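You operate a simulated robot arm through the tools that you are given. There is no shell and no other tool.

Carry out the task below with a simulated robot arm. There is one attempt and no reset: what you move stays moved.

TASK
Wipe and shut the sugar meter, cap the open juice cup and put it back.
Fine: wipe with the grey cloth and put it back; the cup between cups 26 and 29. Set down upright: short cup.
Where things are to end (x, y in the base frame): short cup within 0.04 m of [0.76, 0.71].

It is judged by the outcome, as a careful person would: the job done as asked, and still so three seconds after it is handed in. It fails if anything else is knocked over, pushed out of place, dropped, spilled or broken. Lids that push on must go on centred and level and be pressed home; caps that screw on are set level and turned clockwise until they are tight. Flat cloth is picked up by pressing the open fingertips on it (5 to 10 N) and closing them slowly along it; thin cloth reads only 2 to 8 mm in the jaws.

THE ROBOT
A 6-joint arm with a two-finger gripper, fixed in place. Base frame: the origin is on the floor under the middle of its stand, x ahead of it, y to its left, z up; the work surface is at about z = 0.88. Lengths are in m, angles in degrees, forces in N, time in s.
It reaches about 0.94 m from its shoulder. Its first joint turns from -166.0 to 166.0 degrees. Payload 2.54 kg.
The tool frame sits at the grasp point between the pads (the TCP): z along the fingers, y along the line on which they close. The tips reach 0.03 m beyond it. The gripper opens to 0.116 m; its body begins 0.095 m behind the TCP.
Orientation is that of the tool frame in the base frame, as [roll, pitch, yaw] about the fixed x, y, z axes, in that order (R = Rz(yaw) Ry(pitch) Rx(roll)). With the fingers straight down and closing along the base's y, the tool's x points along the base's -x, its y along +y and its z along -z.

THE INTERFACE
- The arm moves only by the tool move_arm. Its arguments are lists of equal length, an entry for each row: "angular": the turn, a rotation vector about the tool's x, y, z in units of 6 degrees (1.0 is 6 degrees), a list of three; "dp": the shift along the tool's x, y, z in units of 40 mm (1.0 is 40 mm), a list of three; "fingers": the gripper command, from -1 (shut) to 1 (fully open), values between in proportion. In form: {"angular": [[rx, ry, rz], ...], "dp": [[dx, dy, dz], ...], "fingers": [fingers, ...]}. A call has 1 to 20 rows; each row shifts and turns the commanded pose from where the row before left it, along the tool's axes as they then stand. A call with a number of a shift or a turn outside -1 to 1 is refused whole. A row lasts 0.2 s, in which the tool goes at most 0.05 m and 8.6 degrees; a call with a longer step from one row to the next is refused whole, and so is a gripper value outside its range. A pose out of reach is approached as far as the arm can. The call stops where the force on the tool passes 40 N (or 10 N more than at its start, if that is more) or the arm is blocked; 0.2 s more then pass. Each finger travels about 0.072 m/s and halts on what it meets, pressing with about 37 N; the grip force reading is that of the motor and also rises with nothing between the fingers. The clock runs only during rows and for 0.2 s after the last one: add rows that do not move to give the fingers time. The reply holds the time, the measured pose of the TCP, the force on the tool along the base axes, the opening and the grip force, in the units named above and with some noise, with the torque about the TCP (base axes, N m) and any sound that the robot's microphone picked up, and new pictures: "pictures" is both (left out), scene, wrist or none.
- Cameras (640 x 400 px; columns grow to the right, rows downward): "scene" is fixed at [0.2217, 0.6507, 1.608]; the picture's right is [-0.64, -0.77, 0.00], its down [-0.61, 0.51, -0.60] and it looks along [0.46, -0.39, -0.80] (base axes); focal length 330 px, centre (320, 200). "wrist" rides on the gripper at [0.069, -0.015, -0.122] in the tool frame; the picture's right is [0.21, 0.98, 0.00], its down [-0.83, 0.18, -0.53] and it looks along [-0.52, 0.11, 0.85] (tool axes); focal length 251 px, centre (320, 200). There is no depth. A picture from a camera that has moved, and an enlarged one, comes with that camera's place and axes in the base frame and with its lens.
- enlarge(camera, box): a new picture of the part [left, top, right, bottom] of that camera's present view, enlarged. No time passes.
- close_job(): hands the job in; it is judged then, once.

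Nothing tells you positions but the pictures and the camera data. Unless the task says otherwise, let go and move clear before handing in.

The tools are called after "Call:" as name(argument=value, ...) on one line, values as JSON. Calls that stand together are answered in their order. move_arm: Moves the arm, as the interface text tells. Its arguments: {"type":"object","properties":{"angular":{"type":"array","items":{"type":"array","items":{"type":"number"}}},"dp":{"type":"array","items":{"type":"array","items":{"type":"number"}}},"fingers":{"type":"array","items":{"type":"number"}},"pictures":{"type":"string","enum":["both","scene","wrist","none"]}},"required":["angular","dp","fingers"]} The other tools are called the same way: enlarge (camera, box) takes an enlarged picture of a part of a camera's view; close_job () hands the job in.

At the start:

```text
clock: 0.0
eef_pos: [0.2625, 0.4091, 1.3457]
tcp_rot: [180.0, 0.0, -179.8]
wrist_force: [-0.6, 0.9, 0.2]
torque: [0.02, 0.01, -0.02]
opening: 0.1159
finger_force: 0.1
```

scene: 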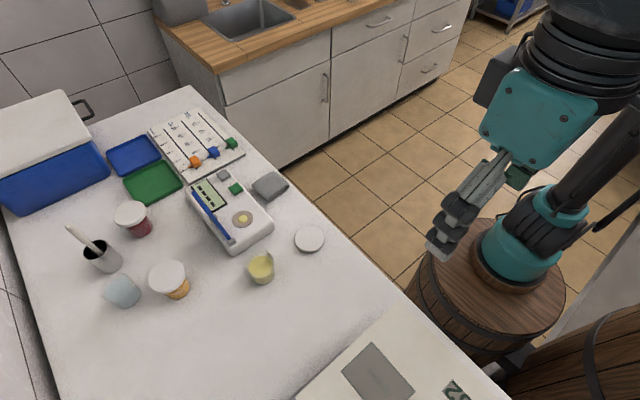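
wrist: 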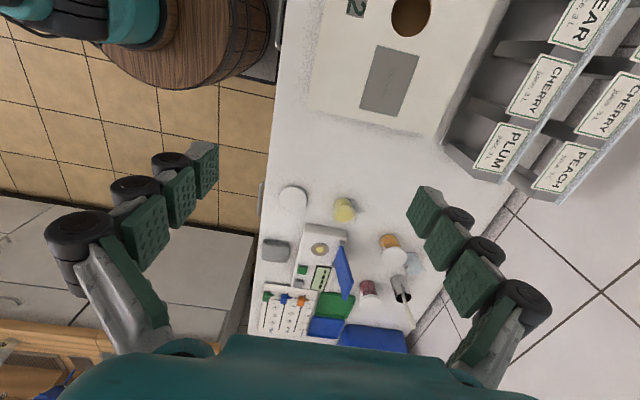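

I see a table with a refractometer (sugar meter) whose blue lid is open, an open yellow juice cup, a loose white lid, a grey cloth and two capped cups. I'll look closer before moving.

Call:
enlarge(camera="scene", box=[170, 150, 340, 300])

Call:
enlarge(camera="scene", box=[60, 180, 220, 320])

Call:
enlarge(camera="scene", box=[100, 90, 300, 210])

Call:
enlarge(camera="wrist", box=[240, 170, 440, 360])

```text
2.67 times, centred on (255, 225) of scene
camera zoom: at [0.2217, 0.6507, 1.608], right [-0.64, -0.77, 0.0], down [-0.61, 0.51, -0.6], along [0.46, -0.39, -0.8], focal length 880 px, centre (493, 133)
```

zoom: 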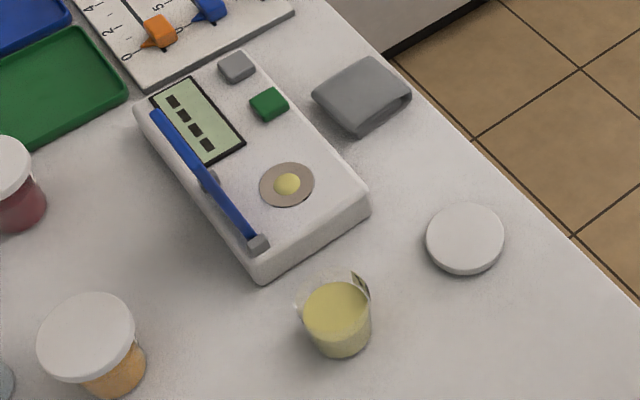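

```text
2.86 times, centred on (140, 250) of scene
camera zoom: at [0.2217, 0.6507, 1.608], right [-0.64, -0.77, 0.0], down [-0.61, 0.51, -0.6], along [0.46, -0.39, -0.8], focal length 943 px, centre (834, 57)
```

zoom: 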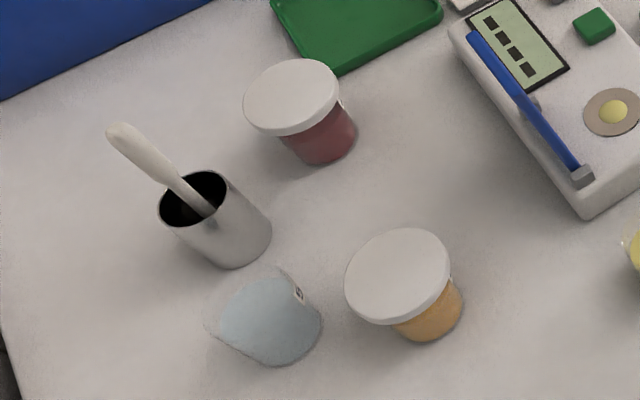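

```text
3.20 times, centred on (200, 150) of scene
camera zoom: at [0.2217, 0.6507, 1.608], right [-0.64, -0.77, 0.0], down [-0.61, 0.51, -0.6], along [0.46, -0.39, -0.8], focal length 1056 px, centre (704, 360)
```

zoom: 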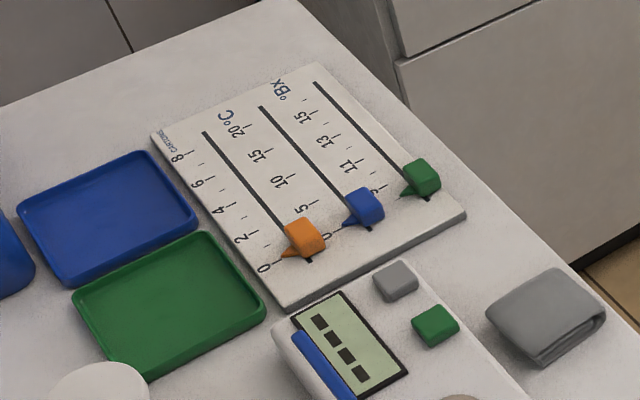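

```text
2.11 times, centred on (340, 265) of wrist
camera zoom: at [0.194, 0.3946, 1.4693], right [-0.22, 0.98, 0.0], down [0.83, 0.18, 0.53], along [0.52, 0.12, -0.85], focal length 529 px, centre (278, 63)
```

zoom: 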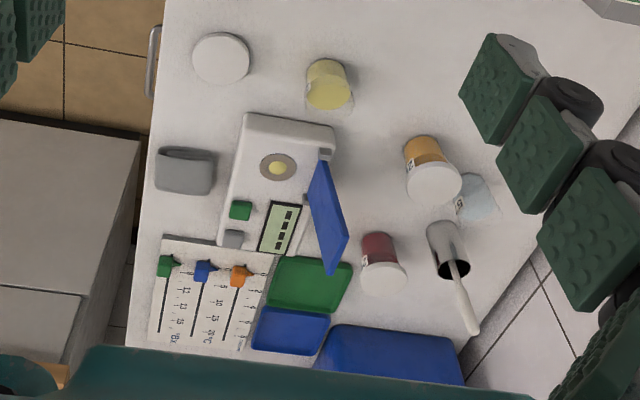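

The meter, drop, cloth, lid and open cup are all in view: cup near (0.55, 0.55), lid near (0.56, 0.40), meter well near (0.69, 0.50), cloth near (0.75, 0.38). I'll move the arm above the meter for a closer wrist view.

Call:
move_arm(angular=[[0, 0, 0], [0, 0, 0], [0, 0, 0], [0, 0, 0], [0, 0, 0], [0, 0, 0], [0, 0, 0]], dp=[[-0.9, 0.12, 0.4], [-0.9, 0.12, 0.4], [-0.9, 0.12, 0.4], [-0.9, 0.12, 0.4], [-0.9, 0.12, 0.4], [-0.9, 0.12, 0.4], [0, 0, 0]], fingers=[1, 1, 1, 1, 1, 1, 1])

```text
clock: 1.6
eef_pos: [0.4791, 0.4404, 1.2502]
tcp_rot: [179.9, 0.0, -179.8]
wrist_force: [-0.5, -0.1, 0.5]
torque: [0.04, -0.01, -0.03]
opening: 0.1161
finger_force: 0.1
camera wrist: at [0.4116, 0.4256, 1.3741], right [-0.22, 0.98, 0.0], down [0.83, 0.18, 0.53], along [0.52, 0.12, -0.85], focal length 251 px, centre (320, 200)
```

scene: 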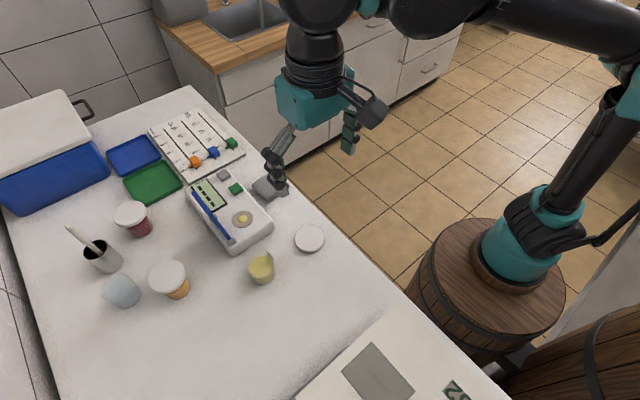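
wrist: 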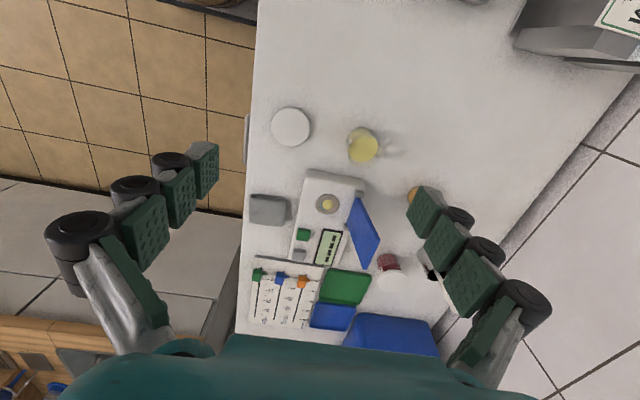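

Positions agree between both cameras. I'll zoom in on the wrist view for details of the meter, cups and cloth.

Call:
enlarge(camera="wrist", box=[240, 90, 420, 210])

Call:
enlarge(camera="wrist", box=[240, 160, 420, 290])

Call:
enlarge(camera="scene", box=[400, 100, 640, 320])

```text
3.33 times, centred on (330, 150) of wrist
camera zoom: at [0.4116, 0.4256, 1.3741], right [-0.22, 0.98, 0.0], down [0.83, 0.18, 0.53], along [0.52, 0.12, -0.85], focal length 838 px, centre (287, 367)
```

zoom: 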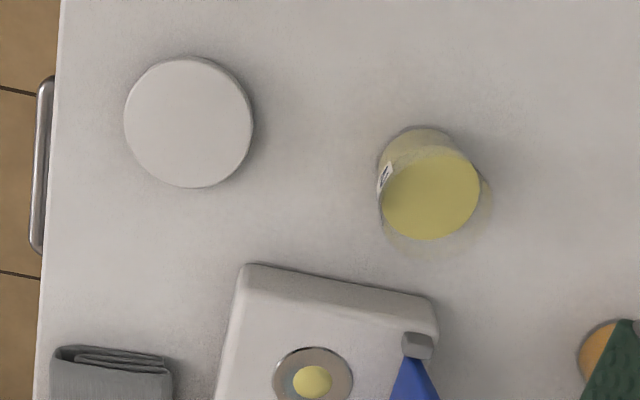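

```text
3.08 times, centred on (330, 225) of wrist
camera zoom: at [0.4116, 0.4256, 1.3741], right [-0.22, 0.98, 0.0], down [0.83, 0.18, 0.53], along [0.52, 0.12, -0.85], focal length 774 px, centre (289, 123)
```

zoom: 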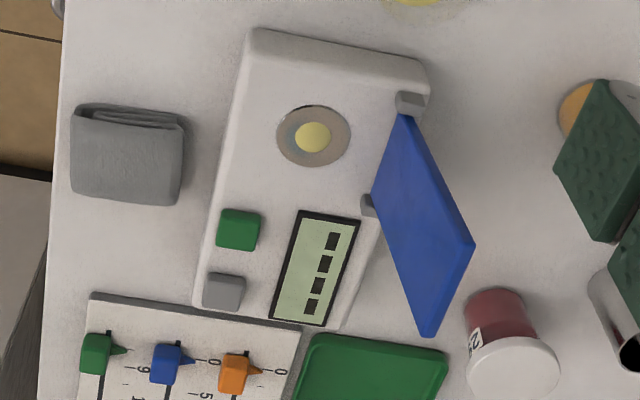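

```text
1.82 times, centred on (520, 210) of scene
camera zoom: at [0.2217, 0.6507, 1.608], right [-0.64, -0.77, 0.0], down [-0.61, 0.51, -0.6], along [0.46, -0.39, -0.8], focal length 600 px, centre (-44, 182)
```

zoom: 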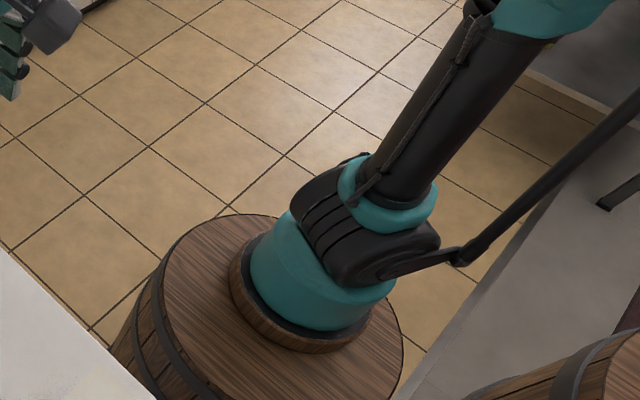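

The meter sits about x 0.64–0.87, y 0.45–0.575, with the blue lid standing slightly past vertical on its +y edge. I'll go closer to the cloth and meter for a better look.

Call:
move_arm(angular=[[0, 0, 0], [0, 0, 0], [0, 0, 0], [0, 0, 0], [0, 0, 0], [0, 0, 0]], dp=[[-0.7, -0.3, 0.65], [-0.7, -0.3, 0.65], [-0.7, -0.3, 0.65], [-0.7, -0.3, 0.65], [-0.7, -0.3, 0.65], [0, 0, 0]], fingers=[1, 1, 1, 1, 1, 1])

```text
clock: 3.0
eef_pos: [0.6196, 0.3788, 1.1214]
tcp_rot: [179.9, 0.0, -179.9]
wrist_force: [-0.9, -0.5, 0.6]
torque: [0.04, 0.02, 0.01]
opening: 0.1161
finger_force: 0.1
camera wrist: at [0.5496, 0.3643, 1.2451], right [-0.22, 0.98, 0.0], down [0.83, 0.18, 0.53], along [0.52, 0.12, -0.85], focal length 251 px, centre (320, 200)
```

scene: 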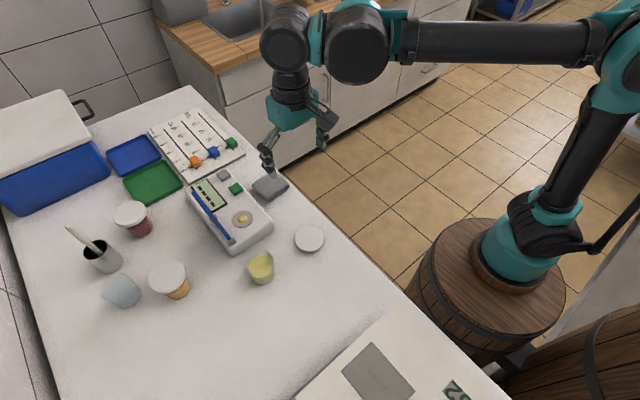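
wrist: 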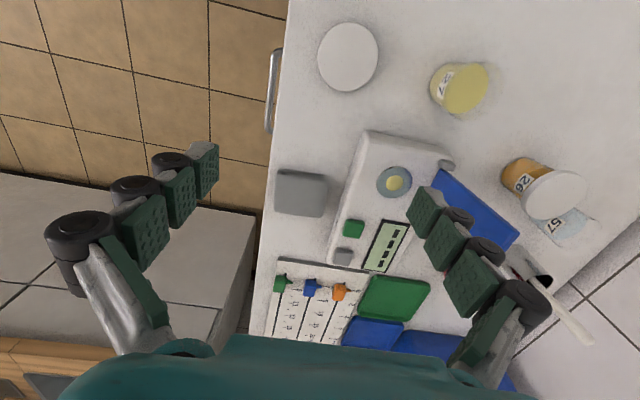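

Call:
enlarge(camera="wrist", box=[255, 130, 415, 230])

Call:
enlarge(camera="wrist", box=[300, 10, 500, 130])

Call:
enlarge(camera="wrist", box=[440, 130, 620, 260])

Call:
enlarge(camera="scene", box=[180, 110, 340, 230])

```text
4.00 times, centred on (335, 180) of wrist
camera zoom: at [0.5496, 0.3643, 1.2451], right [-0.22, 0.98, 0.0], down [0.83, 0.18, 0.53], along [0.52, 0.12, -0.85], focal length 1006 px, centre (260, 280)
```

zoom: 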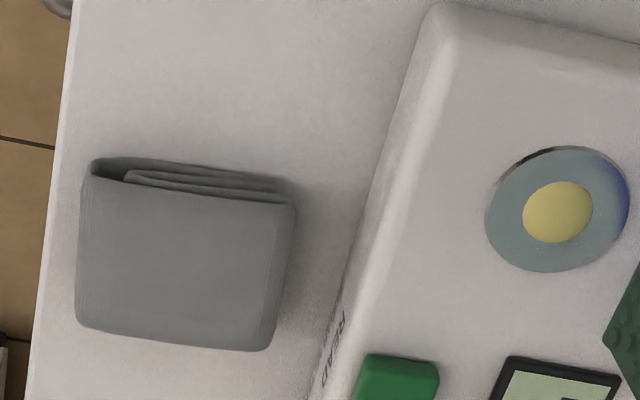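

```text
3.20 times, centred on (400, 70) of wrist
camera zoom: at [0.5496, 0.3643, 1.2451], right [-0.22, 0.98, 0.0], down [0.83, 0.18, 0.53], along [0.52, 0.12, -0.85], focal length 805 px, centre (64, 616)
```

zoom: 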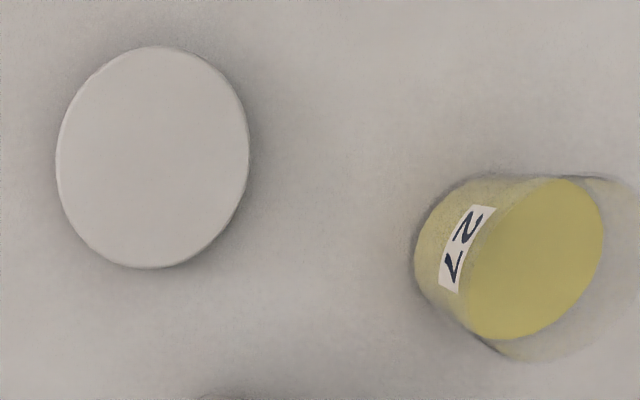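

```text
3.08 times, centred on (530, 195) of wrist
camera zoom: at [0.5496, 0.3643, 1.2451], right [-0.22, 0.98, 0.0], down [0.83, 0.18, 0.53], along [0.52, 0.12, -0.85], focal length 774 px, centre (-326, 215)
```

zoom: 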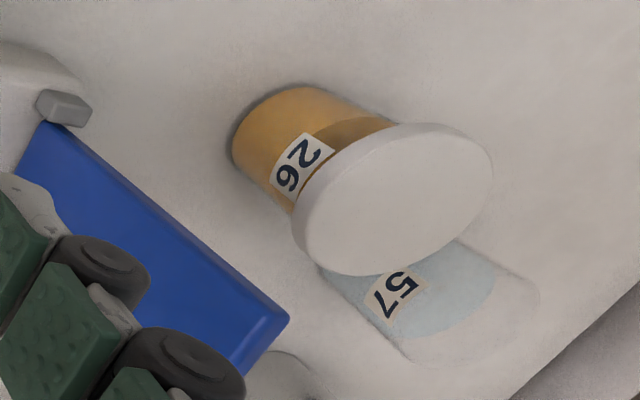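

```text
3.33 times, centred on (260, 170) of scene
camera zoom: at [0.2217, 0.6507, 1.608], right [-0.64, -0.77, 0.0], down [-0.61, 0.51, -0.6], along [0.46, -0.39, -0.8], focal length 1100 px, centre (520, 300)
```

zoom: 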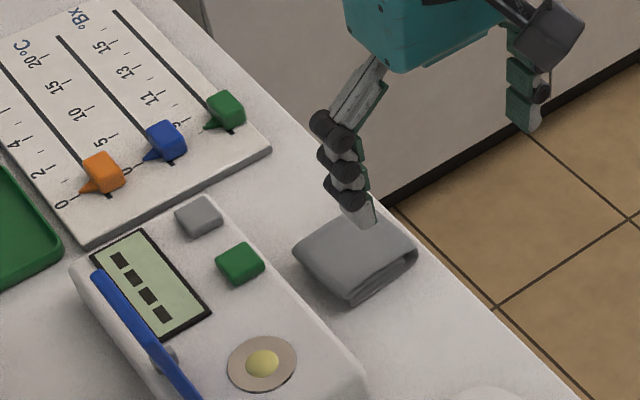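

Cloth is a folded pad about 0.07 × 0.077 m centred near (0.758, 0.381), the meter well near (0.694, 0.505), cup 27 open, cup 26 amber. I'll move above the cloth, turn the gripper 90° (so it closes along x) and narrow the fingers.

Call:
move_arm(angular=[[0, 0, 0], [0, 0, 0], [0, 0, 0], [0, 0, 0], [0, 0, -1], [0, 0, -1], [0, 0, -1], [0, 0, -1], [0, 0, -1], [0, 0, -1], [0, 0, -1], [0, 0, -1], [0, 0, -1], [0, 0, -1], [0, 0, -1], [0, 0, -1], [0, 0, -1], [0, 0, -1], [0, 0, -1], [0, 0, 0]], dp=[[-0.86, 0.01, 0.1], [-0.86, 0.01, 0.1], [-0.86, 0.01, 0.1], [-0.86, 0.01, 0.1], [0, 0, 0], [0, 0, 0], [0, 0, 0], [0, 0, 0], [0, 0, 0], [0, 0, 0], [0, 0, 0], [0, 0, 0], [0, 0, 0], [0, 0, 0], [0, 0, 0], [0, 0, 0], [0, 0, 0], [0, 0, 0], [0, 0, 0], [0, 0, 0]], fingers=[1, 1, 1, 1, 1, 1, 1, 1, 0.5, 0.3, 0, -0.1, -0.1, -0.1, -0.1, -0.1, -0.1, -0.1, -0.1, -0.1])

```text
clock: 7.2
eef_pos: [0.7564, 0.3806, 1.1027]
tcp_rot: [-179.9, 0.1, -89.8]
wrist_force: [-0.9, 0.0, 0.2]
torque: [-0.02, -0.03, -0.05]
opening: 0.0522
finger_force: 0.1
camera wrist: at [0.7718, 0.3125, 1.2269], right [-0.98, -0.22, 0.0], down [-0.18, 0.82, 0.53], along [-0.12, 0.52, -0.84], focal length 251 px, centre (320, 200)
```

scene: 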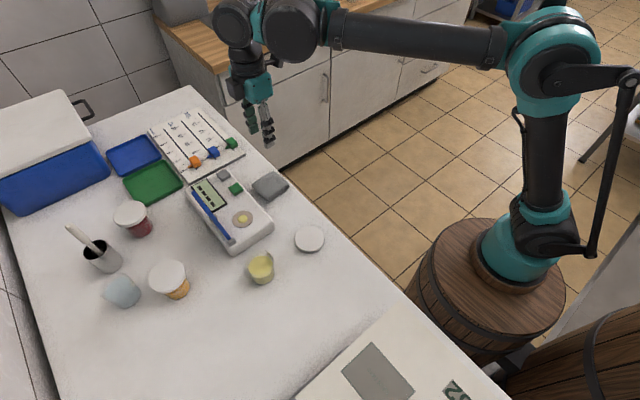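
wrist: 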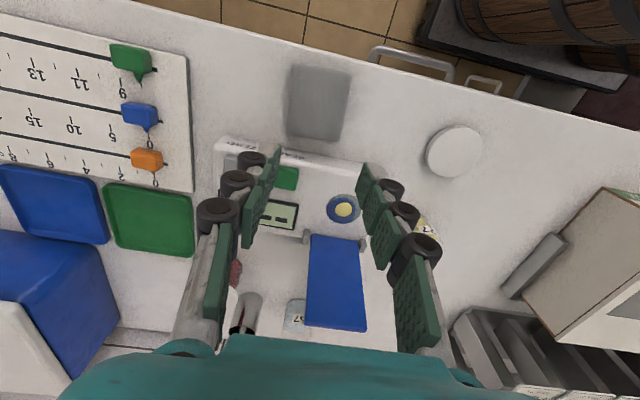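

The gripper is now above the cloth with fingers 52 mm apart, closing along x. I'll descend onto the cloth gently.

Call:
move_arm(angular=[[0, 0, 0], [0, 0, 0], [0, 0, 0], [0, 0, 0], [0, 0, 0], [0, 0, 0]], dp=[[0, -0.04, 0.8], [0, 0, 0.8], [0, 0, 0.8], [0, 0, 0.8], [0, 0, 0.7], [0, 0, 0]], fingers=[-0.1, -0.1, -0.1, -0.1, -0.1, -0.1])

```text
clock: 8.6
eef_pos: [0.7569, 0.3797, 0.9473]
tcp_rot: [180.0, 0.1, -89.9]
wrist_force: [-0.3, -0.4, 0.2]
torque: [0.01, 0.05, 0.0]
opening: 0.0521
finger_force: 0.1
camera wrist: at [0.7731, 0.312, 1.0711], right [-0.98, -0.22, 0.0], down [-0.18, 0.82, 0.53], along [-0.12, 0.52, -0.84], focal length 251 px, centre (320, 200)
```

scene: 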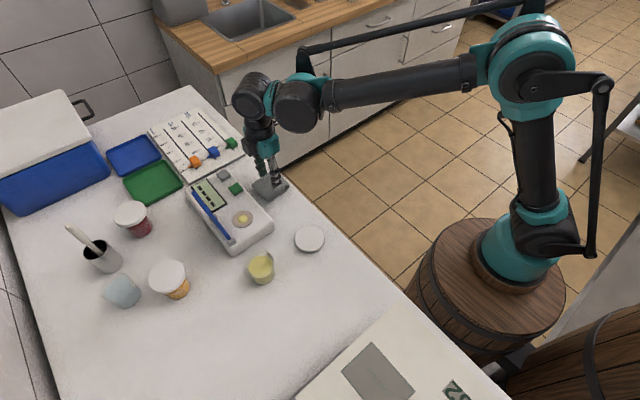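
wrist: 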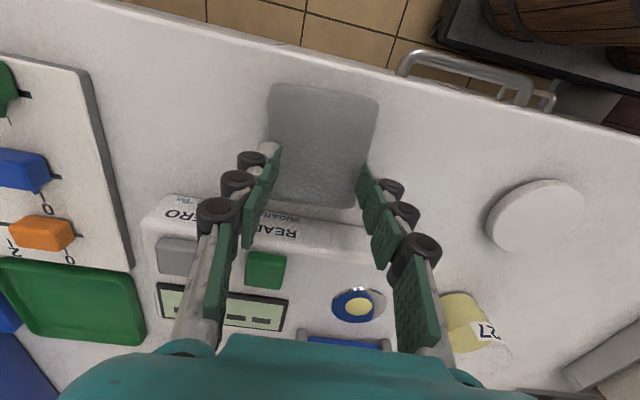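

Call:
move_arm(angular=[[0, 0, 0], [0, 0, 0], [0, 0, 0], [0, 0, 0]], dp=[[0, 0, 0.1], [0, 0, 0.1], [0, 0, 0.1], [0, 0, 0]], fingers=[-0.1, -0.1, -0.1, -0.1], pictures="wrist")

```text
clock: 9.6
eef_pos: [0.7565, 0.3799, 0.9367]
tcp_rot: [180.0, 0.1, -90.0]
wrist_force: [2.7, 1.2, 28.6]
torque: [0.03, -0.36, 0.01]
opening: 0.054
finger_force: 10.6
camera wrist: at [0.7726, 0.3115, 1.0601], right [-0.98, -0.22, 0.0], down [-0.18, 0.82, 0.54], along [-0.11, 0.52, -0.84], focal length 251 px, centre (320, 200)
```

wrist: 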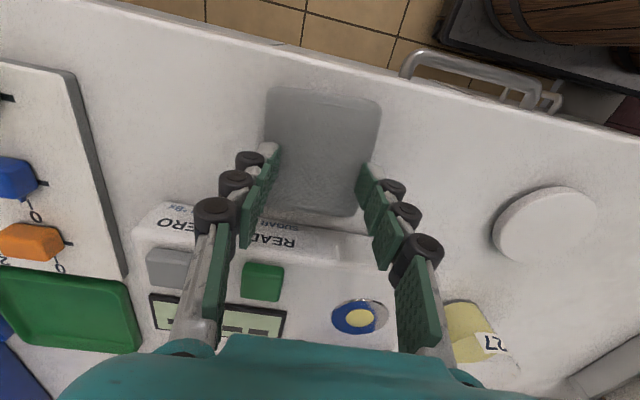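

Contact is firmer than wanted (about 29 N), so I'll back off about a millimetre to 5–10 N.

Call:
move_arm(angular=[[0, 0, 0], [0, 0, 0]], dp=[[0, 0, -0.03], [0, 0, 0]], fingers=[-0.1, -0.1], pictures="none")

```text
clock: 10.2
eef_pos: [0.757, 0.3797, 0.9369]
tcp_rot: [-179.9, 0.0, -89.9]
wrist_force: [0.6, -0.2, 12.4]
torque: [-0.01, -0.09, 0.01]
opening: 0.0543
finger_force: 1.2
```

Call:
move_arm(angular=[[0, 0, 0], [0, 0, 0]], dp=[[0, 0, -0.01], [0, 0, 0]], fingers=[-0.1, -0.1], pictures="none")

Call:
enlarge(camera="wrist", box=[230, 60, 430, 220])

Call:
enlarge(camera="scene", box=[210, 120, 330, 220])

```text
clock: 10.8
eef_pos: [0.7562, 0.3799, 0.9366]
tcp_rot: [-180.0, 0.1, -89.9]
wrist_force: [0.4, -1.5, 5.5]
torque: [-0.04, 0.02, -0.03]
opening: 0.0533
finger_force: 0.2
```

```text
2.50 times, centred on (330, 140) of wrist
camera zoom: at [0.7726, 0.3117, 1.0608], right [-0.98, -0.22, 0.0], down [-0.18, 0.82, 0.54], along [-0.12, 0.52, -0.84], focal length 629 px, centre (295, 350)
```

zoom: 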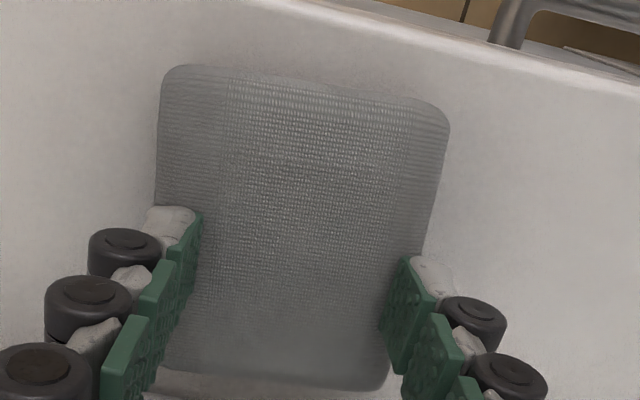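

```text
4.00 times, centred on (270, 170) of scene
camera zoom: at [0.2217, 0.6507, 1.608], right [-0.64, -0.77, 0.0], down [-0.61, 0.51, -0.6], along [0.46, -0.39, -0.8], focal length 1320 px, centre (520, 320)
```

zoom: 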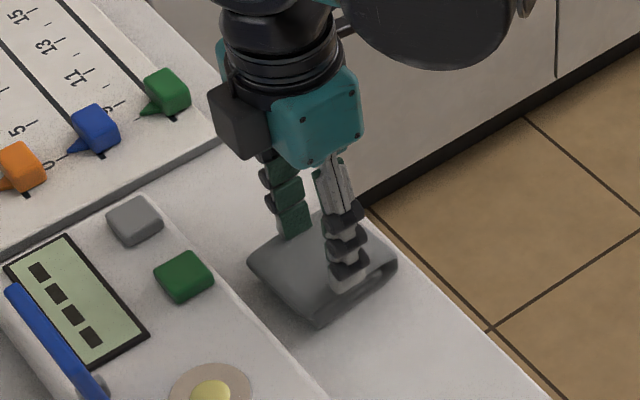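

Pressing at about 5.5 N now. I'll close the fingers slowly along the cloth.

Call:
move_arm(angular=[[0, 0, 0], [0, 0, 0], [0, 0, 0], [0, 0, 0], [0, 0, 0], [0, 0, 0], [0, 0, 0], [0, 0, 0], [0, 0, 0], [0, 0, 0]], dp=[[0, 0, 0], [0, 0, 0], [0, 0, 0], [0, 0, 0], [0, 0, 0], [0, 0, 0], [0, 0, 0], [0, 0, 0], [0, 0, 0], [0, 0, 0]], fingers=[-0.14, -0.18, -0.22, -0.26, -0.3, -0.34, -0.38, -0.42, -0.46, -0.5])

```text
clock: 13.0
eef_pos: [0.7565, 0.3793, 0.9366]
tcp_rot: [-180.0, 0.1, -89.9]
wrist_force: [-0.1, -1.1, 21.8]
torque: [-0.06, 0.11, 0.01]
opening: 0.03
finger_force: 3.9
camera wrist: at [0.7722, 0.3115, 1.0612], right [-0.98, -0.22, 0.0], down [-0.18, 0.82, 0.54], along [-0.12, 0.52, -0.84], focal length 251 px, centre (320, 200)
```

scene: 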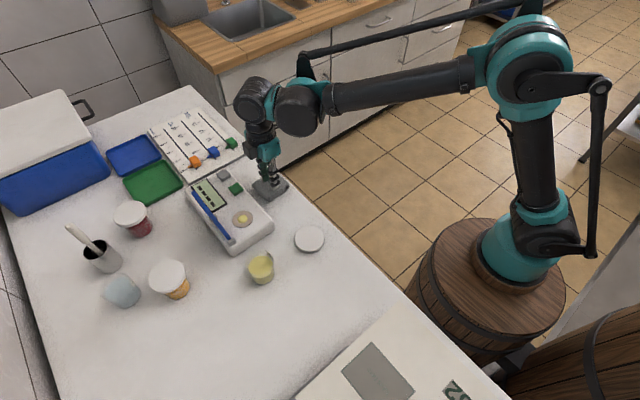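
wrist: 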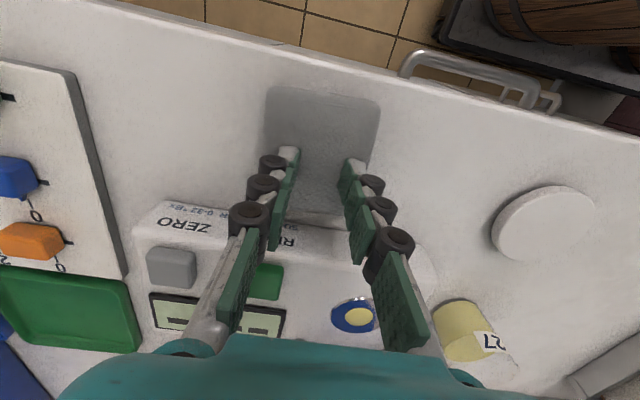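

Call:
move_arm(angular=[[0, 0, 0], [0, 0, 0], [0, 0, 0], [0, 0, 0], [0, 0, 0], [0, 0, 0], [0, 0, 0], [0, 0, 0], [0, 0, 0], [0, 0, 0]], dp=[[0, 0, -0.02], [0, 0, 0], [0, 0, 0], [0, 0, -0.01], [0, 0, 0], [0, 0, -0.01], [0, 0, 0], [0, 0, -0.01], [0, 0, 0], [0, 0, 0]], fingers=[-0.5, -0.54, -0.58, -0.62, -0.66, -0.7, -0.75, -0.8, -0.85, -0.85])

Call:
enlarge(camera="wrist", box=[230, 60, 430, 220])

```text
clock: 15.2
eef_pos: [0.7568, 0.3814, 0.9395]
tcp_rot: [-180.0, 0.2, -89.9]
wrist_force: [0.3, -0.8, 0.3]
torque: [0.01, 0.05, -0.02]
opening: 0.0089
finger_force: 0.1
camera wrist: at [0.773, 0.3126, 1.0629], right [-0.98, -0.22, 0.0], down [-0.18, 0.82, 0.53], along [-0.12, 0.52, -0.84], focal length 251 px, centre (320, 200)
```

scene: 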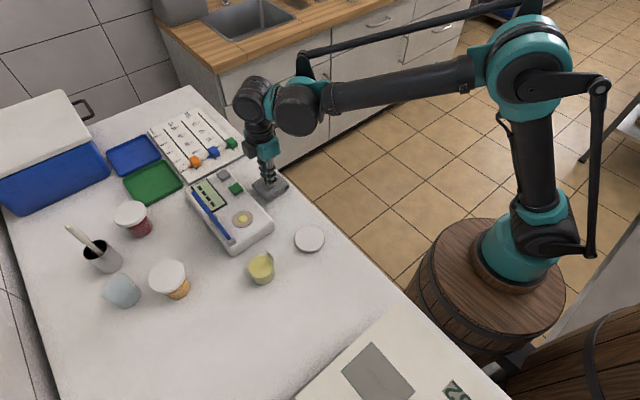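
wrist: 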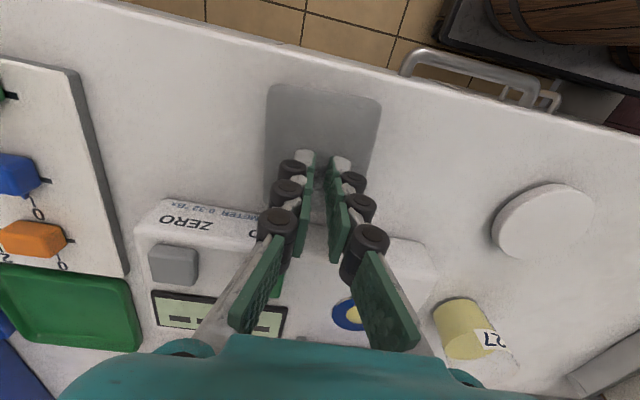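

```text
2.50 times, centred on (330, 140) of wrist
camera zoom: at [0.773, 0.3126, 1.0629], right [-0.98, -0.22, 0.0], down [-0.18, 0.82, 0.53], along [-0.12, 0.52, -0.84], focal length 629 px, centre (295, 350)
```

zoom: 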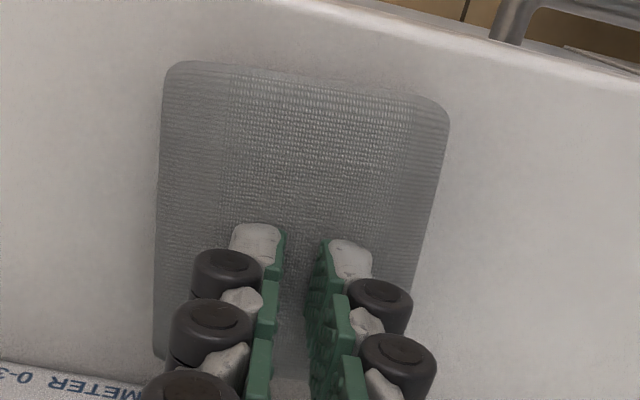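

The cloth behaves as a thick folded pad (about 27 mm), so it wouldn't pinch from the top. I'll lift, open wide and grasp it across its sides along x instead.

Call:
move_arm(angular=[[0, 0, 0], [0, 0, 0], [0, 0, 0], [0, 0, 0], [0, 0, 0], [0, 0, 0], [0, 0, 0], [0, 0, 0]], dp=[[0, 0, -0.5], [0, 0, -0.5], [0, 0, 0], [0, 0, 0], [0, 0, 0], [0, 0, 0], [0, 0, 0.4], [0, 0, 0]], fingers=[-0.85, -0.5, 0, 0.5, 0.75, 0.75, 0.75, 0.75], pictures="wrist")

Call:
enlarge(camera="scene", box=[210, 120, 330, 220])

Call:
enlarge(camera="wrist", box=[230, 60, 430, 220])

```text
clock: 17.0
eef_pos: [0.7583, 0.3803, 0.9619]
tcp_rot: [180.0, 0.1, -90.0]
wrist_force: [-0.4, 0.8, 0.6]
torque: [-0.04, -0.01, 0.01]
opening: 0.1014
finger_force: 0.1
camera wrist: at [0.7731, 0.313, 1.0859], right [-0.98, -0.22, 0.0], down [-0.18, 0.82, 0.53], along [-0.12, 0.52, -0.84], focal length 251 px, centre (320, 200)
```

wrist: 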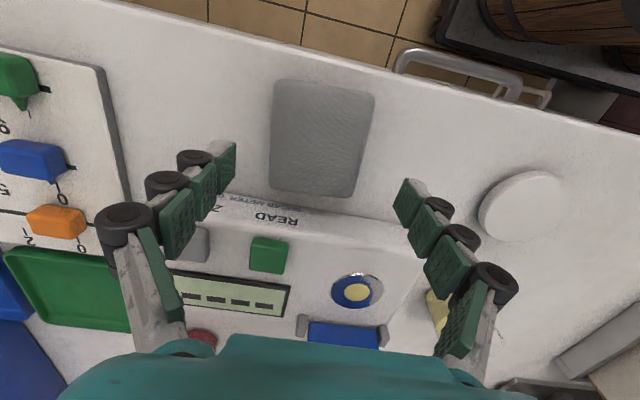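

```text
4.00 times, centred on (270, 170) of scene
camera zoom: at [0.2217, 0.6507, 1.608], right [-0.64, -0.77, 0.0], down [-0.61, 0.51, -0.6], along [0.46, -0.39, -0.8], focal length 1320 px, centre (520, 320)
```

zoom: 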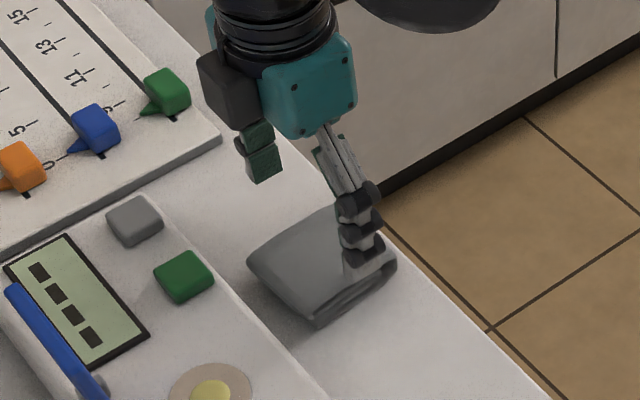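

```text
2.50 times, centred on (330, 140) of wrist
camera zoom: at [0.7731, 0.313, 1.0859], right [-0.98, -0.22, 0.0], down [-0.18, 0.82, 0.53], along [-0.12, 0.52, -0.84], focal length 629 px, centre (295, 350)
```

zoom: 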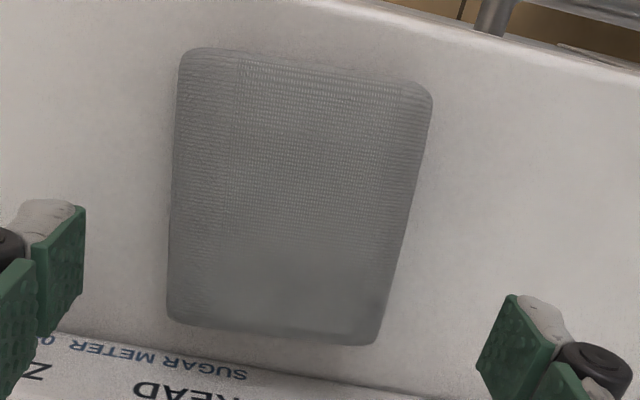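

The pad is centred at (0.7595, 0.379), turned about 4.5°. I'll align the gripper, straddle it and go down.

Call:
move_arm(angular=[[0, 0, -0.75], [0, 0, 0], [0, 0, 0], [0, 0, 0], [0, 0, 0], [0, 0, 0]], dp=[[0, -0.03, 0], [0, 0, 0.25], [0, 0, 0.25], [0, 0, 0.25], [0, 0, 0.2], [0, 0, 0]], fingers=[0.75, 0.75, 0.75, 0.75, 0.75, 0.75])

```text
clock: 18.4
eef_pos: [0.7583, 0.3802, 0.9237]
tcp_rot: [180.0, 0.1, -85.4]
wrist_force: [-0.2, 0.3, 0.2]
torque: [0.03, 0.02, 0.01]
opening: 0.1016
finger_force: 0.0
camera wrist: at [0.7797, 0.3142, 1.0478], right [-0.96, -0.29, 0.0], down [-0.25, 0.81, 0.53], along [-0.16, 0.51, -0.84], focal length 251 px, centre (320, 200)
```

scene: 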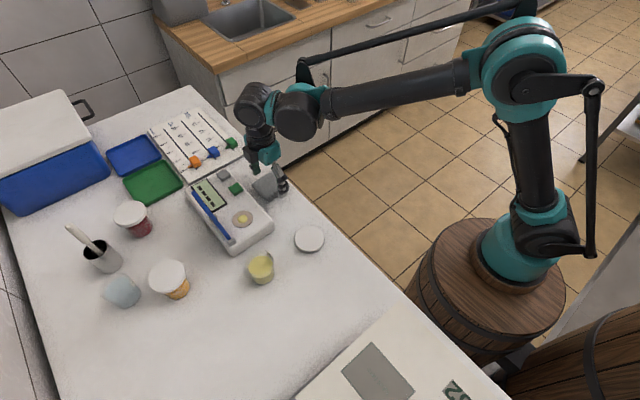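
wrist: 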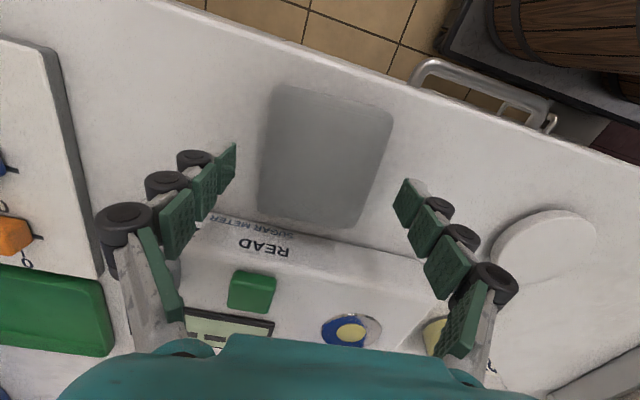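

Call:
move_arm(angular=[[0, 0, 0], [0, 0, 0], [0, 0, 0], [0, 0, 0], [0, 0, 0], [0, 0, 0], [0, 0, 0], [0, 0, 0], [0, 0, 0], [0, 0, 0]], dp=[[0, 0, 0], [0, 0, 0], [0, 0, 0], [0, 0, 0], [0, 0, 0], [0, 0, 0], [0, 0, 0], [0, 0, 0], [0, 0, 0], [0, 0, 0]], fingers=[0.6, 0.5, 0.4, 0.3, 0.2, 0.15, 0.1, 0.05, 0.0, 0.0])

Call:
enlarge(camera="wrist", box=[210, 60, 430, 240])

```text
clock: 20.6
eef_pos: [0.7583, 0.3796, 0.924]
tcp_rot: [-180.0, 0.0, -85.4]
wrist_force: [1.4, 0.2, 6.8]
torque: [0.03, -0.01, -0.02]
opening: 0.0687
finger_force: 37.4
camera wrist: at [0.7795, 0.3142, 1.0482], right [-0.96, -0.29, 0.0], down [-0.25, 0.81, 0.53], along [-0.16, 0.51, -0.84], focal length 251 px, centre (320, 200)
```

scene: 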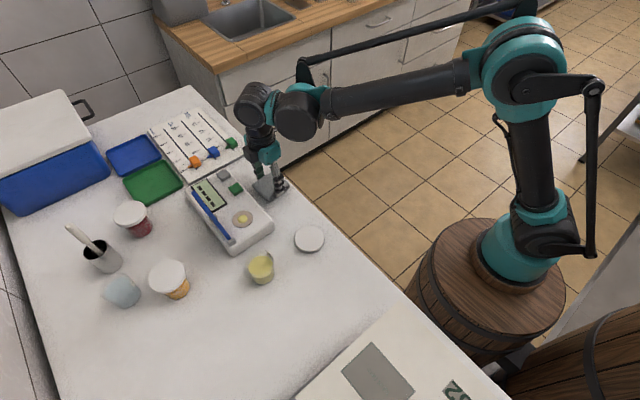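
wrist: 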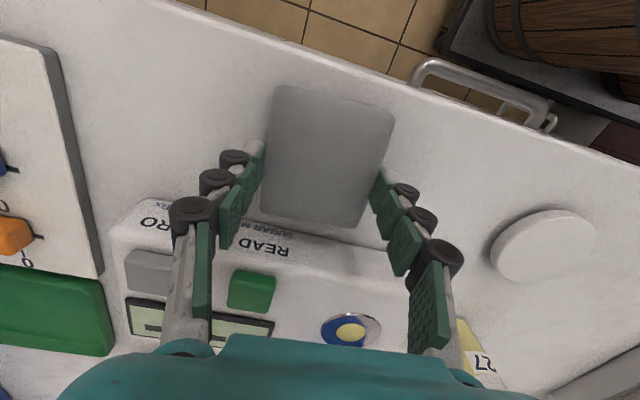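

```text
2.22 times, centred on (320, 150) of wrist
camera zoom: at [0.7795, 0.3142, 1.0482], right [-0.96, -0.29, 0.0], down [-0.25, 0.81, 0.53], along [-0.16, 0.51, -0.84], focal length 559 px, centre (320, 311)
```

zoom: 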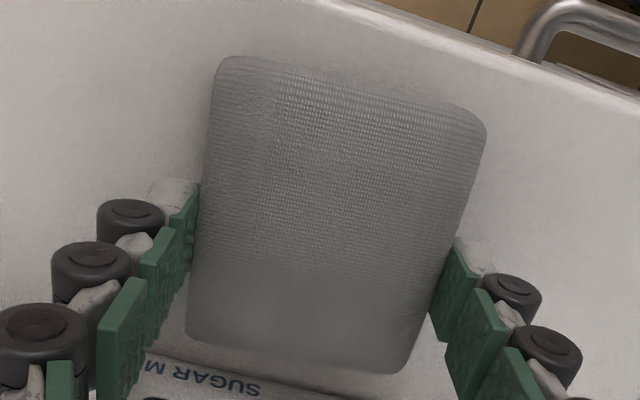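

The pad is gripped at 68.7 mm with about 37 N. I'll lift it and check that it comes along.

Call:
move_arm(angular=[[0, 0, 0], [0, 0, 0], [0, 0, 0], [0, 0, 0], [0, 0, 0]], dp=[[0, 0, -0.3], [0, 0, -0.6], [0, 0, -0.7], [0, 0, -0.7], [0, 0, 0]], fingers=[-0.1, -0.1, -0.1, -0.1, -0.1])

Call:
enlarge(camera="scene", box=[180, 100, 330, 260])

```text
clock: 21.8
eef_pos: [0.7588, 0.3787, 1.0199]
tcp_rot: [-180.0, 0.2, -85.3]
wrist_force: [-0.5, 0.4, -0.8]
torque: [-0.02, 0.0, -0.01]
opening: 0.0683
finger_force: 37.3
camera wrist: at [0.7796, 0.3125, 1.1425], right [-0.96, -0.29, 0.0], down [-0.25, 0.81, 0.53], along [-0.16, 0.51, -0.84], focal length 251 px, centre (320, 200)
```

scene: 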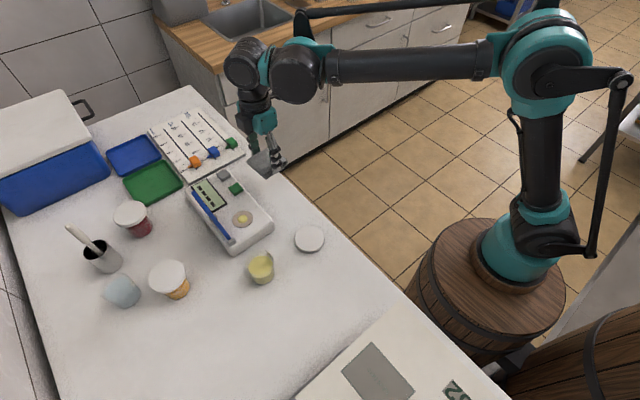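
wrist: 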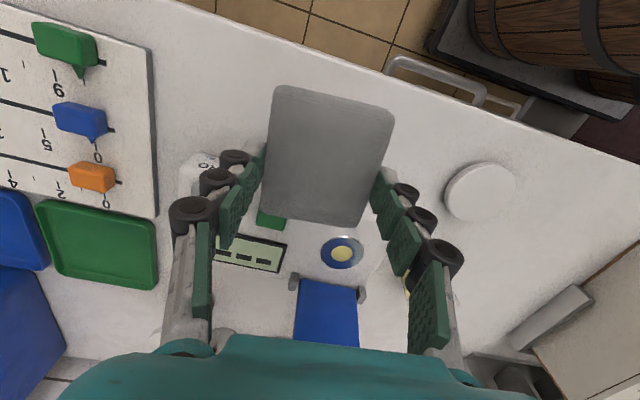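

```text
2.50 times, centred on (255, 180) of scene
camera zoom: at [0.2217, 0.6507, 1.608], right [-0.64, -0.77, 0.0], down [-0.61, 0.51, -0.6], along [0.46, -0.39, -0.8], focal length 825 px, centre (482, 250)
```

zoom: 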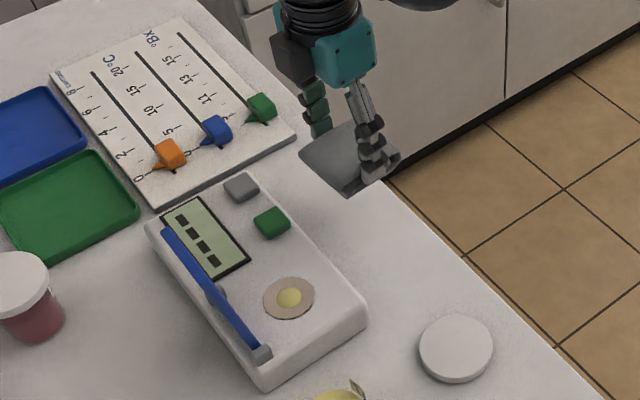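

The cloth is held firmly. I'll bring it over the meter's well at about (0.694, 0.50), square it up with the meter, staying clear of the standing blue lid.

Call:
move_arm(angular=[[0, 0, 0.78], [0, 0, 0], [0, 0, 0], [0, 0, 0], [0, 0, 0], [0, 0, 0]], dp=[[0, 0, 0], [-0.74, 0.41, 0], [-0.74, 0.41, 0], [-0.74, 0.41, 0], [-0.74, 0.41, 0], [0, 0, 0]], fingers=[-0.1, -0.1, -0.1, -0.1, -0.1, -0.1])

Call:
enlarge(camera="scene", box=[160, 120, 320, 270])

```text
clock: 23.2
eef_pos: [0.6931, 0.5011, 1.0169]
tcp_rot: [180.0, 0.1, -90.1]
wrist_force: [-0.2, 0.3, -0.2]
torque: [0.0, -0.02, 0.02]
opening: 0.0687
finger_force: 36.9
camera wrist: at [0.7087, 0.4315, 1.14], right [-0.98, -0.21, 0.0], down [-0.18, 0.83, 0.53], along [-0.11, 0.52, -0.84], focal length 251 px, centre (320, 200)
```

scene: 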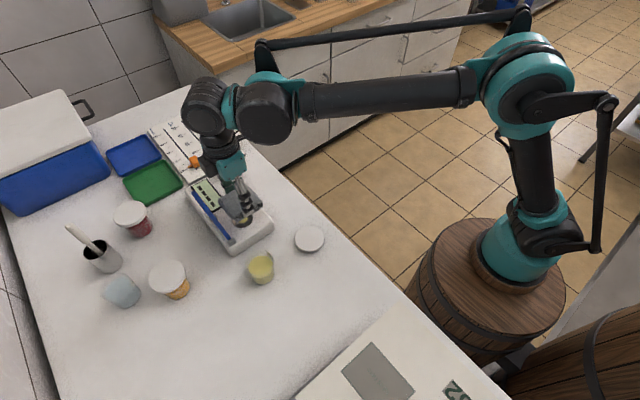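
wrist: 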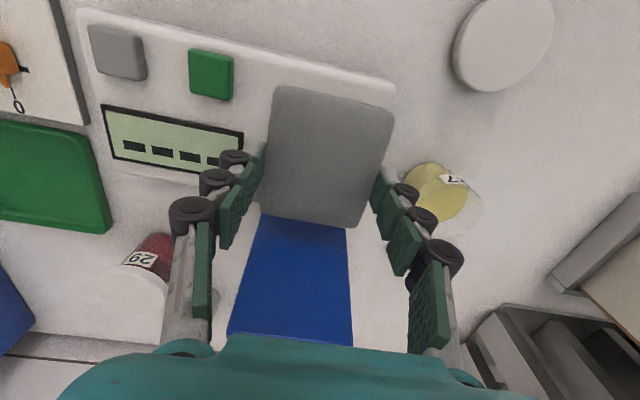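

```text
2.67 times, centred on (240, 195) of scene
camera zoom: at [0.2217, 0.6507, 1.608], right [-0.64, -0.77, 0.0], down [-0.61, 0.51, -0.6], along [0.46, -0.39, -0.8], focal length 880 px, centre (533, 213)
```

zoom: 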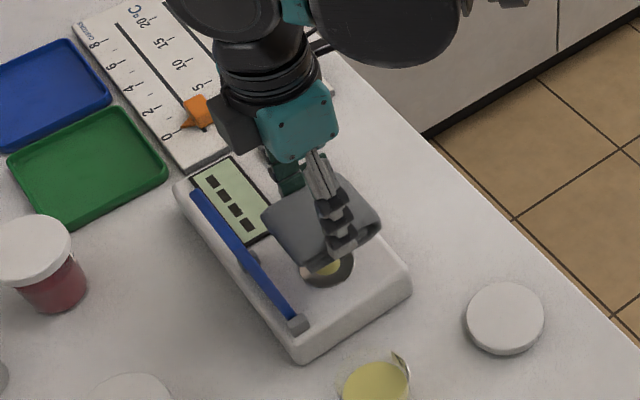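

Call:
move_arm(angular=[[0, 0, 0], [0, 0, 0], [0, 0, 0], [0, 0, 0], [0, 0, 0]], dp=[[0, 0, 0.3], [0, 0, 0.3], [0, 0, 0.25], [0, 0, 0.1], [0, 0, 0]], fingers=[-0.1, -0.1, -0.1, -0.1, -0.1])

Call:
enlarge(camera="scene", box=[160, 120, 320, 270])

```text
clock: 24.4
eef_pos: [0.6942, 0.4986, 0.9785]
tcp_rot: [180.0, 0.1, -90.1]
wrist_force: [-0.4, -0.3, -0.6]
torque: [0.06, -0.01, 0.0]
opening: 0.0684
finger_force: 36.6
camera wrist: at [0.7095, 0.4313, 1.102], right [-0.98, -0.21, 0.0], down [-0.18, 0.83, 0.53], along [-0.11, 0.52, -0.84], focal length 251 px, centre (320, 200)
```

scene: 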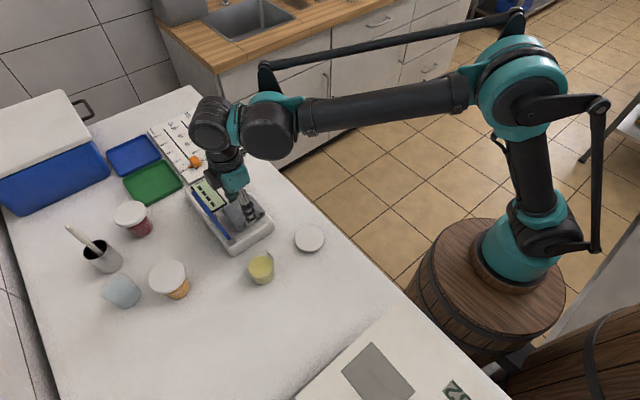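
wrist: 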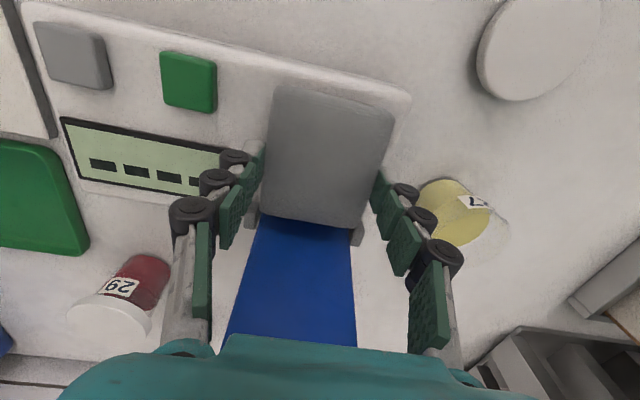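

```text
2.67 times, centred on (240, 195) of scene
camera zoom: at [0.2217, 0.6507, 1.608], right [-0.64, -0.77, 0.0], down [-0.61, 0.51, -0.6], along [0.46, -0.39, -0.8], focal length 880 px, centre (533, 213)
```

zoom: 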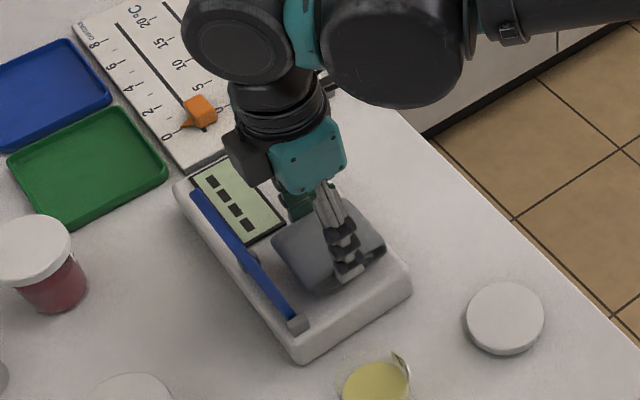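

Call:
move_arm(angular=[[0, 0, 0], [0, 0, 0], [0, 0, 0], [0, 0, 0]], dp=[[0, 0, 0.05], [0, 0, 0.05], [0, 0, 0.04], [0, 0, 0]], fingers=[-0.1, -0.1, -0.1, -0.1], pictures="none")

```text
clock: 25.4
eef_pos: [0.693, 0.4996, 0.9745]
tcp_rot: [180.0, 0.1, -90.2]
wrist_force: [-0.1, 0.0, -0.4]
torque: [0.0, -0.03, -0.01]
opening: 0.0686
finger_force: 36.4
```

Call:
move_arm(angular=[[0, 0, 0], [0, 0, 0], [0, 0, 0]], dp=[[0, 0, 0.04], [0, 0, 0.04], [0, 0, 0]], fingers=[-0.1, -0.1, -0.1], pictures="none")

```text
clock: 26.2
eef_pos: [0.693, 0.4987, 0.9705]
tcp_rot: [-180.0, 0.1, -90.1]
wrist_force: [1.5, 1.6, 6.6]
torque: [0.03, -0.03, 0.0]
opening: 0.0686
finger_force: 36.8
```

Contact at 6.6 N on the well. Now I'll wipe back and forth with small strokes.

Call:
move_arm(angular=[[0, 0, 0], [0, 0, 0], [0, 0, 0], [0, 0, 0], [0, 0, 0], [0, 0, 0], [0, 0, 0], [0, 0, 0], [0, 0, 0], [0, 0, 0], [0, 0, 0], [0, 0, 0], [0, 0, 0]], dp=[[0, 0.2, 0], [0, 0.2, 0], [0, -0.2, 0], [0, -0.2, 0], [0, -0.2, 0], [0, -0.2, 0], [0, 0.2, 0], [0, 0.2, 0], [0.2, 0, 0], [0.2, 0, 0], [-0.2, 0, 0], [-0.2, 0, 0], [0, 0, 0]], fingers=[-0.1, -0.1, -0.1, -0.1, -0.1, -0.1, -0.1, -0.1, -0.1, -0.1, -0.1, -0.1, -0.1])

```text
clock: 29.0
eef_pos: [0.6946, 0.4993, 0.9699]
tcp_rot: [179.9, 0.1, -90.1]
wrist_force: [0.0, 0.3, -1.2]
torque: [-0.01, 0.01, 0.02]
opening: 0.0684
finger_force: 37.1
camera wrist: at [0.7092, 0.4305, 1.0943], right [-0.98, -0.21, 0.0], down [-0.18, 0.83, 0.53], along [-0.11, 0.52, -0.84], focal length 251 px, centre (320, 200)
```

scene: 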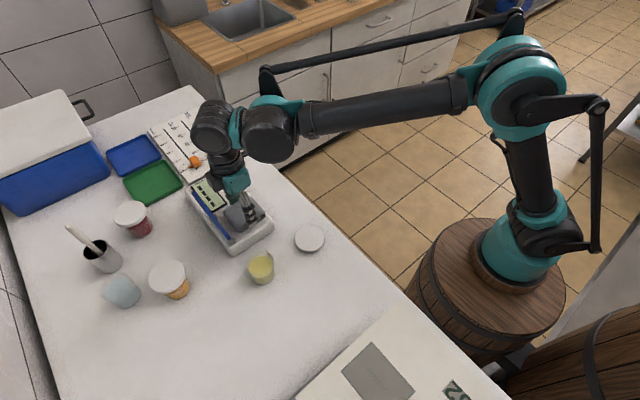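
wrist: 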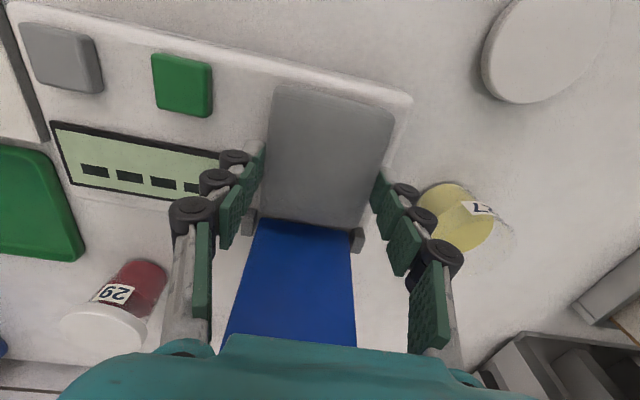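

Call:
move_arm(angular=[[0, 0, 0], [0, 0, 0], [0, 0, 0]], dp=[[0, 0, 0.03], [0, 0, 0.02], [0, 0, 0]], fingers=[-0.1, -0.1, -0.1], pictures="none")

```text
clock: 29.8
eef_pos: [0.694, 0.4982, 0.9698]
tcp_rot: [-179.9, 0.1, -90.0]
wrist_force: [8.8, 4.7, 35.4]
torque: [0.12, -0.38, 0.01]
opening: 0.0689
finger_force: 37.0
```

Call:
move_arm(angular=[[0, 0, 0], [0, 0, 0]], dp=[[0, 0, -0.033], [0, 0, 0]], fingers=[-0.1, -0.1], pictures="none")

```text
clock: 30.4
eef_pos: [0.6926, 0.4988, 0.9697]
tcp_rot: [-179.9, 0.1, -90.1]
wrist_force: [-0.9, -3.7, 6.5]
torque: [-0.05, -0.09, -0.03]
opening: 0.0685
finger_force: 36.8
```

Call:
move_arm(angular=[[0, 0, 0], [0, 0, 0], [0, 0, 0], [0, 0, 0], [0, 0, 0], [0, 0, 0], [0, 0, 0], [0, 0, 0], [0, 0, 0], [0, 0, 0], [0, 0, 0], [0, 0, 0], [0, 0, 0]], dp=[[0, 0.2, 0], [0, 0.2, 0], [0, -0.2, 0], [0, -0.2, 0], [0, -0.2, 0], [0, -0.2, 0], [0, 0.2, 0], [0, 0.2, 0], [0.2, 0, 0], [0.2, 0, 0], [-0.2, 0, 0], [-0.2, 0, 0], [0, 0, 0]], fingers=[-0.1, -0.1, -0.1, -0.1, -0.1, -0.1, -0.1, -0.1, -0.1, -0.1, -0.1, -0.1, -0.1], pictures="none")

```text
clock: 33.2
eef_pos: [0.6936, 0.4999, 0.9709]
tcp_rot: [179.9, 0.1, -90.1]
wrist_force: [-0.1, 0.2, 0.1]
torque: [0.02, -0.03, -0.02]
opening: 0.0685
finger_force: 37.4
```

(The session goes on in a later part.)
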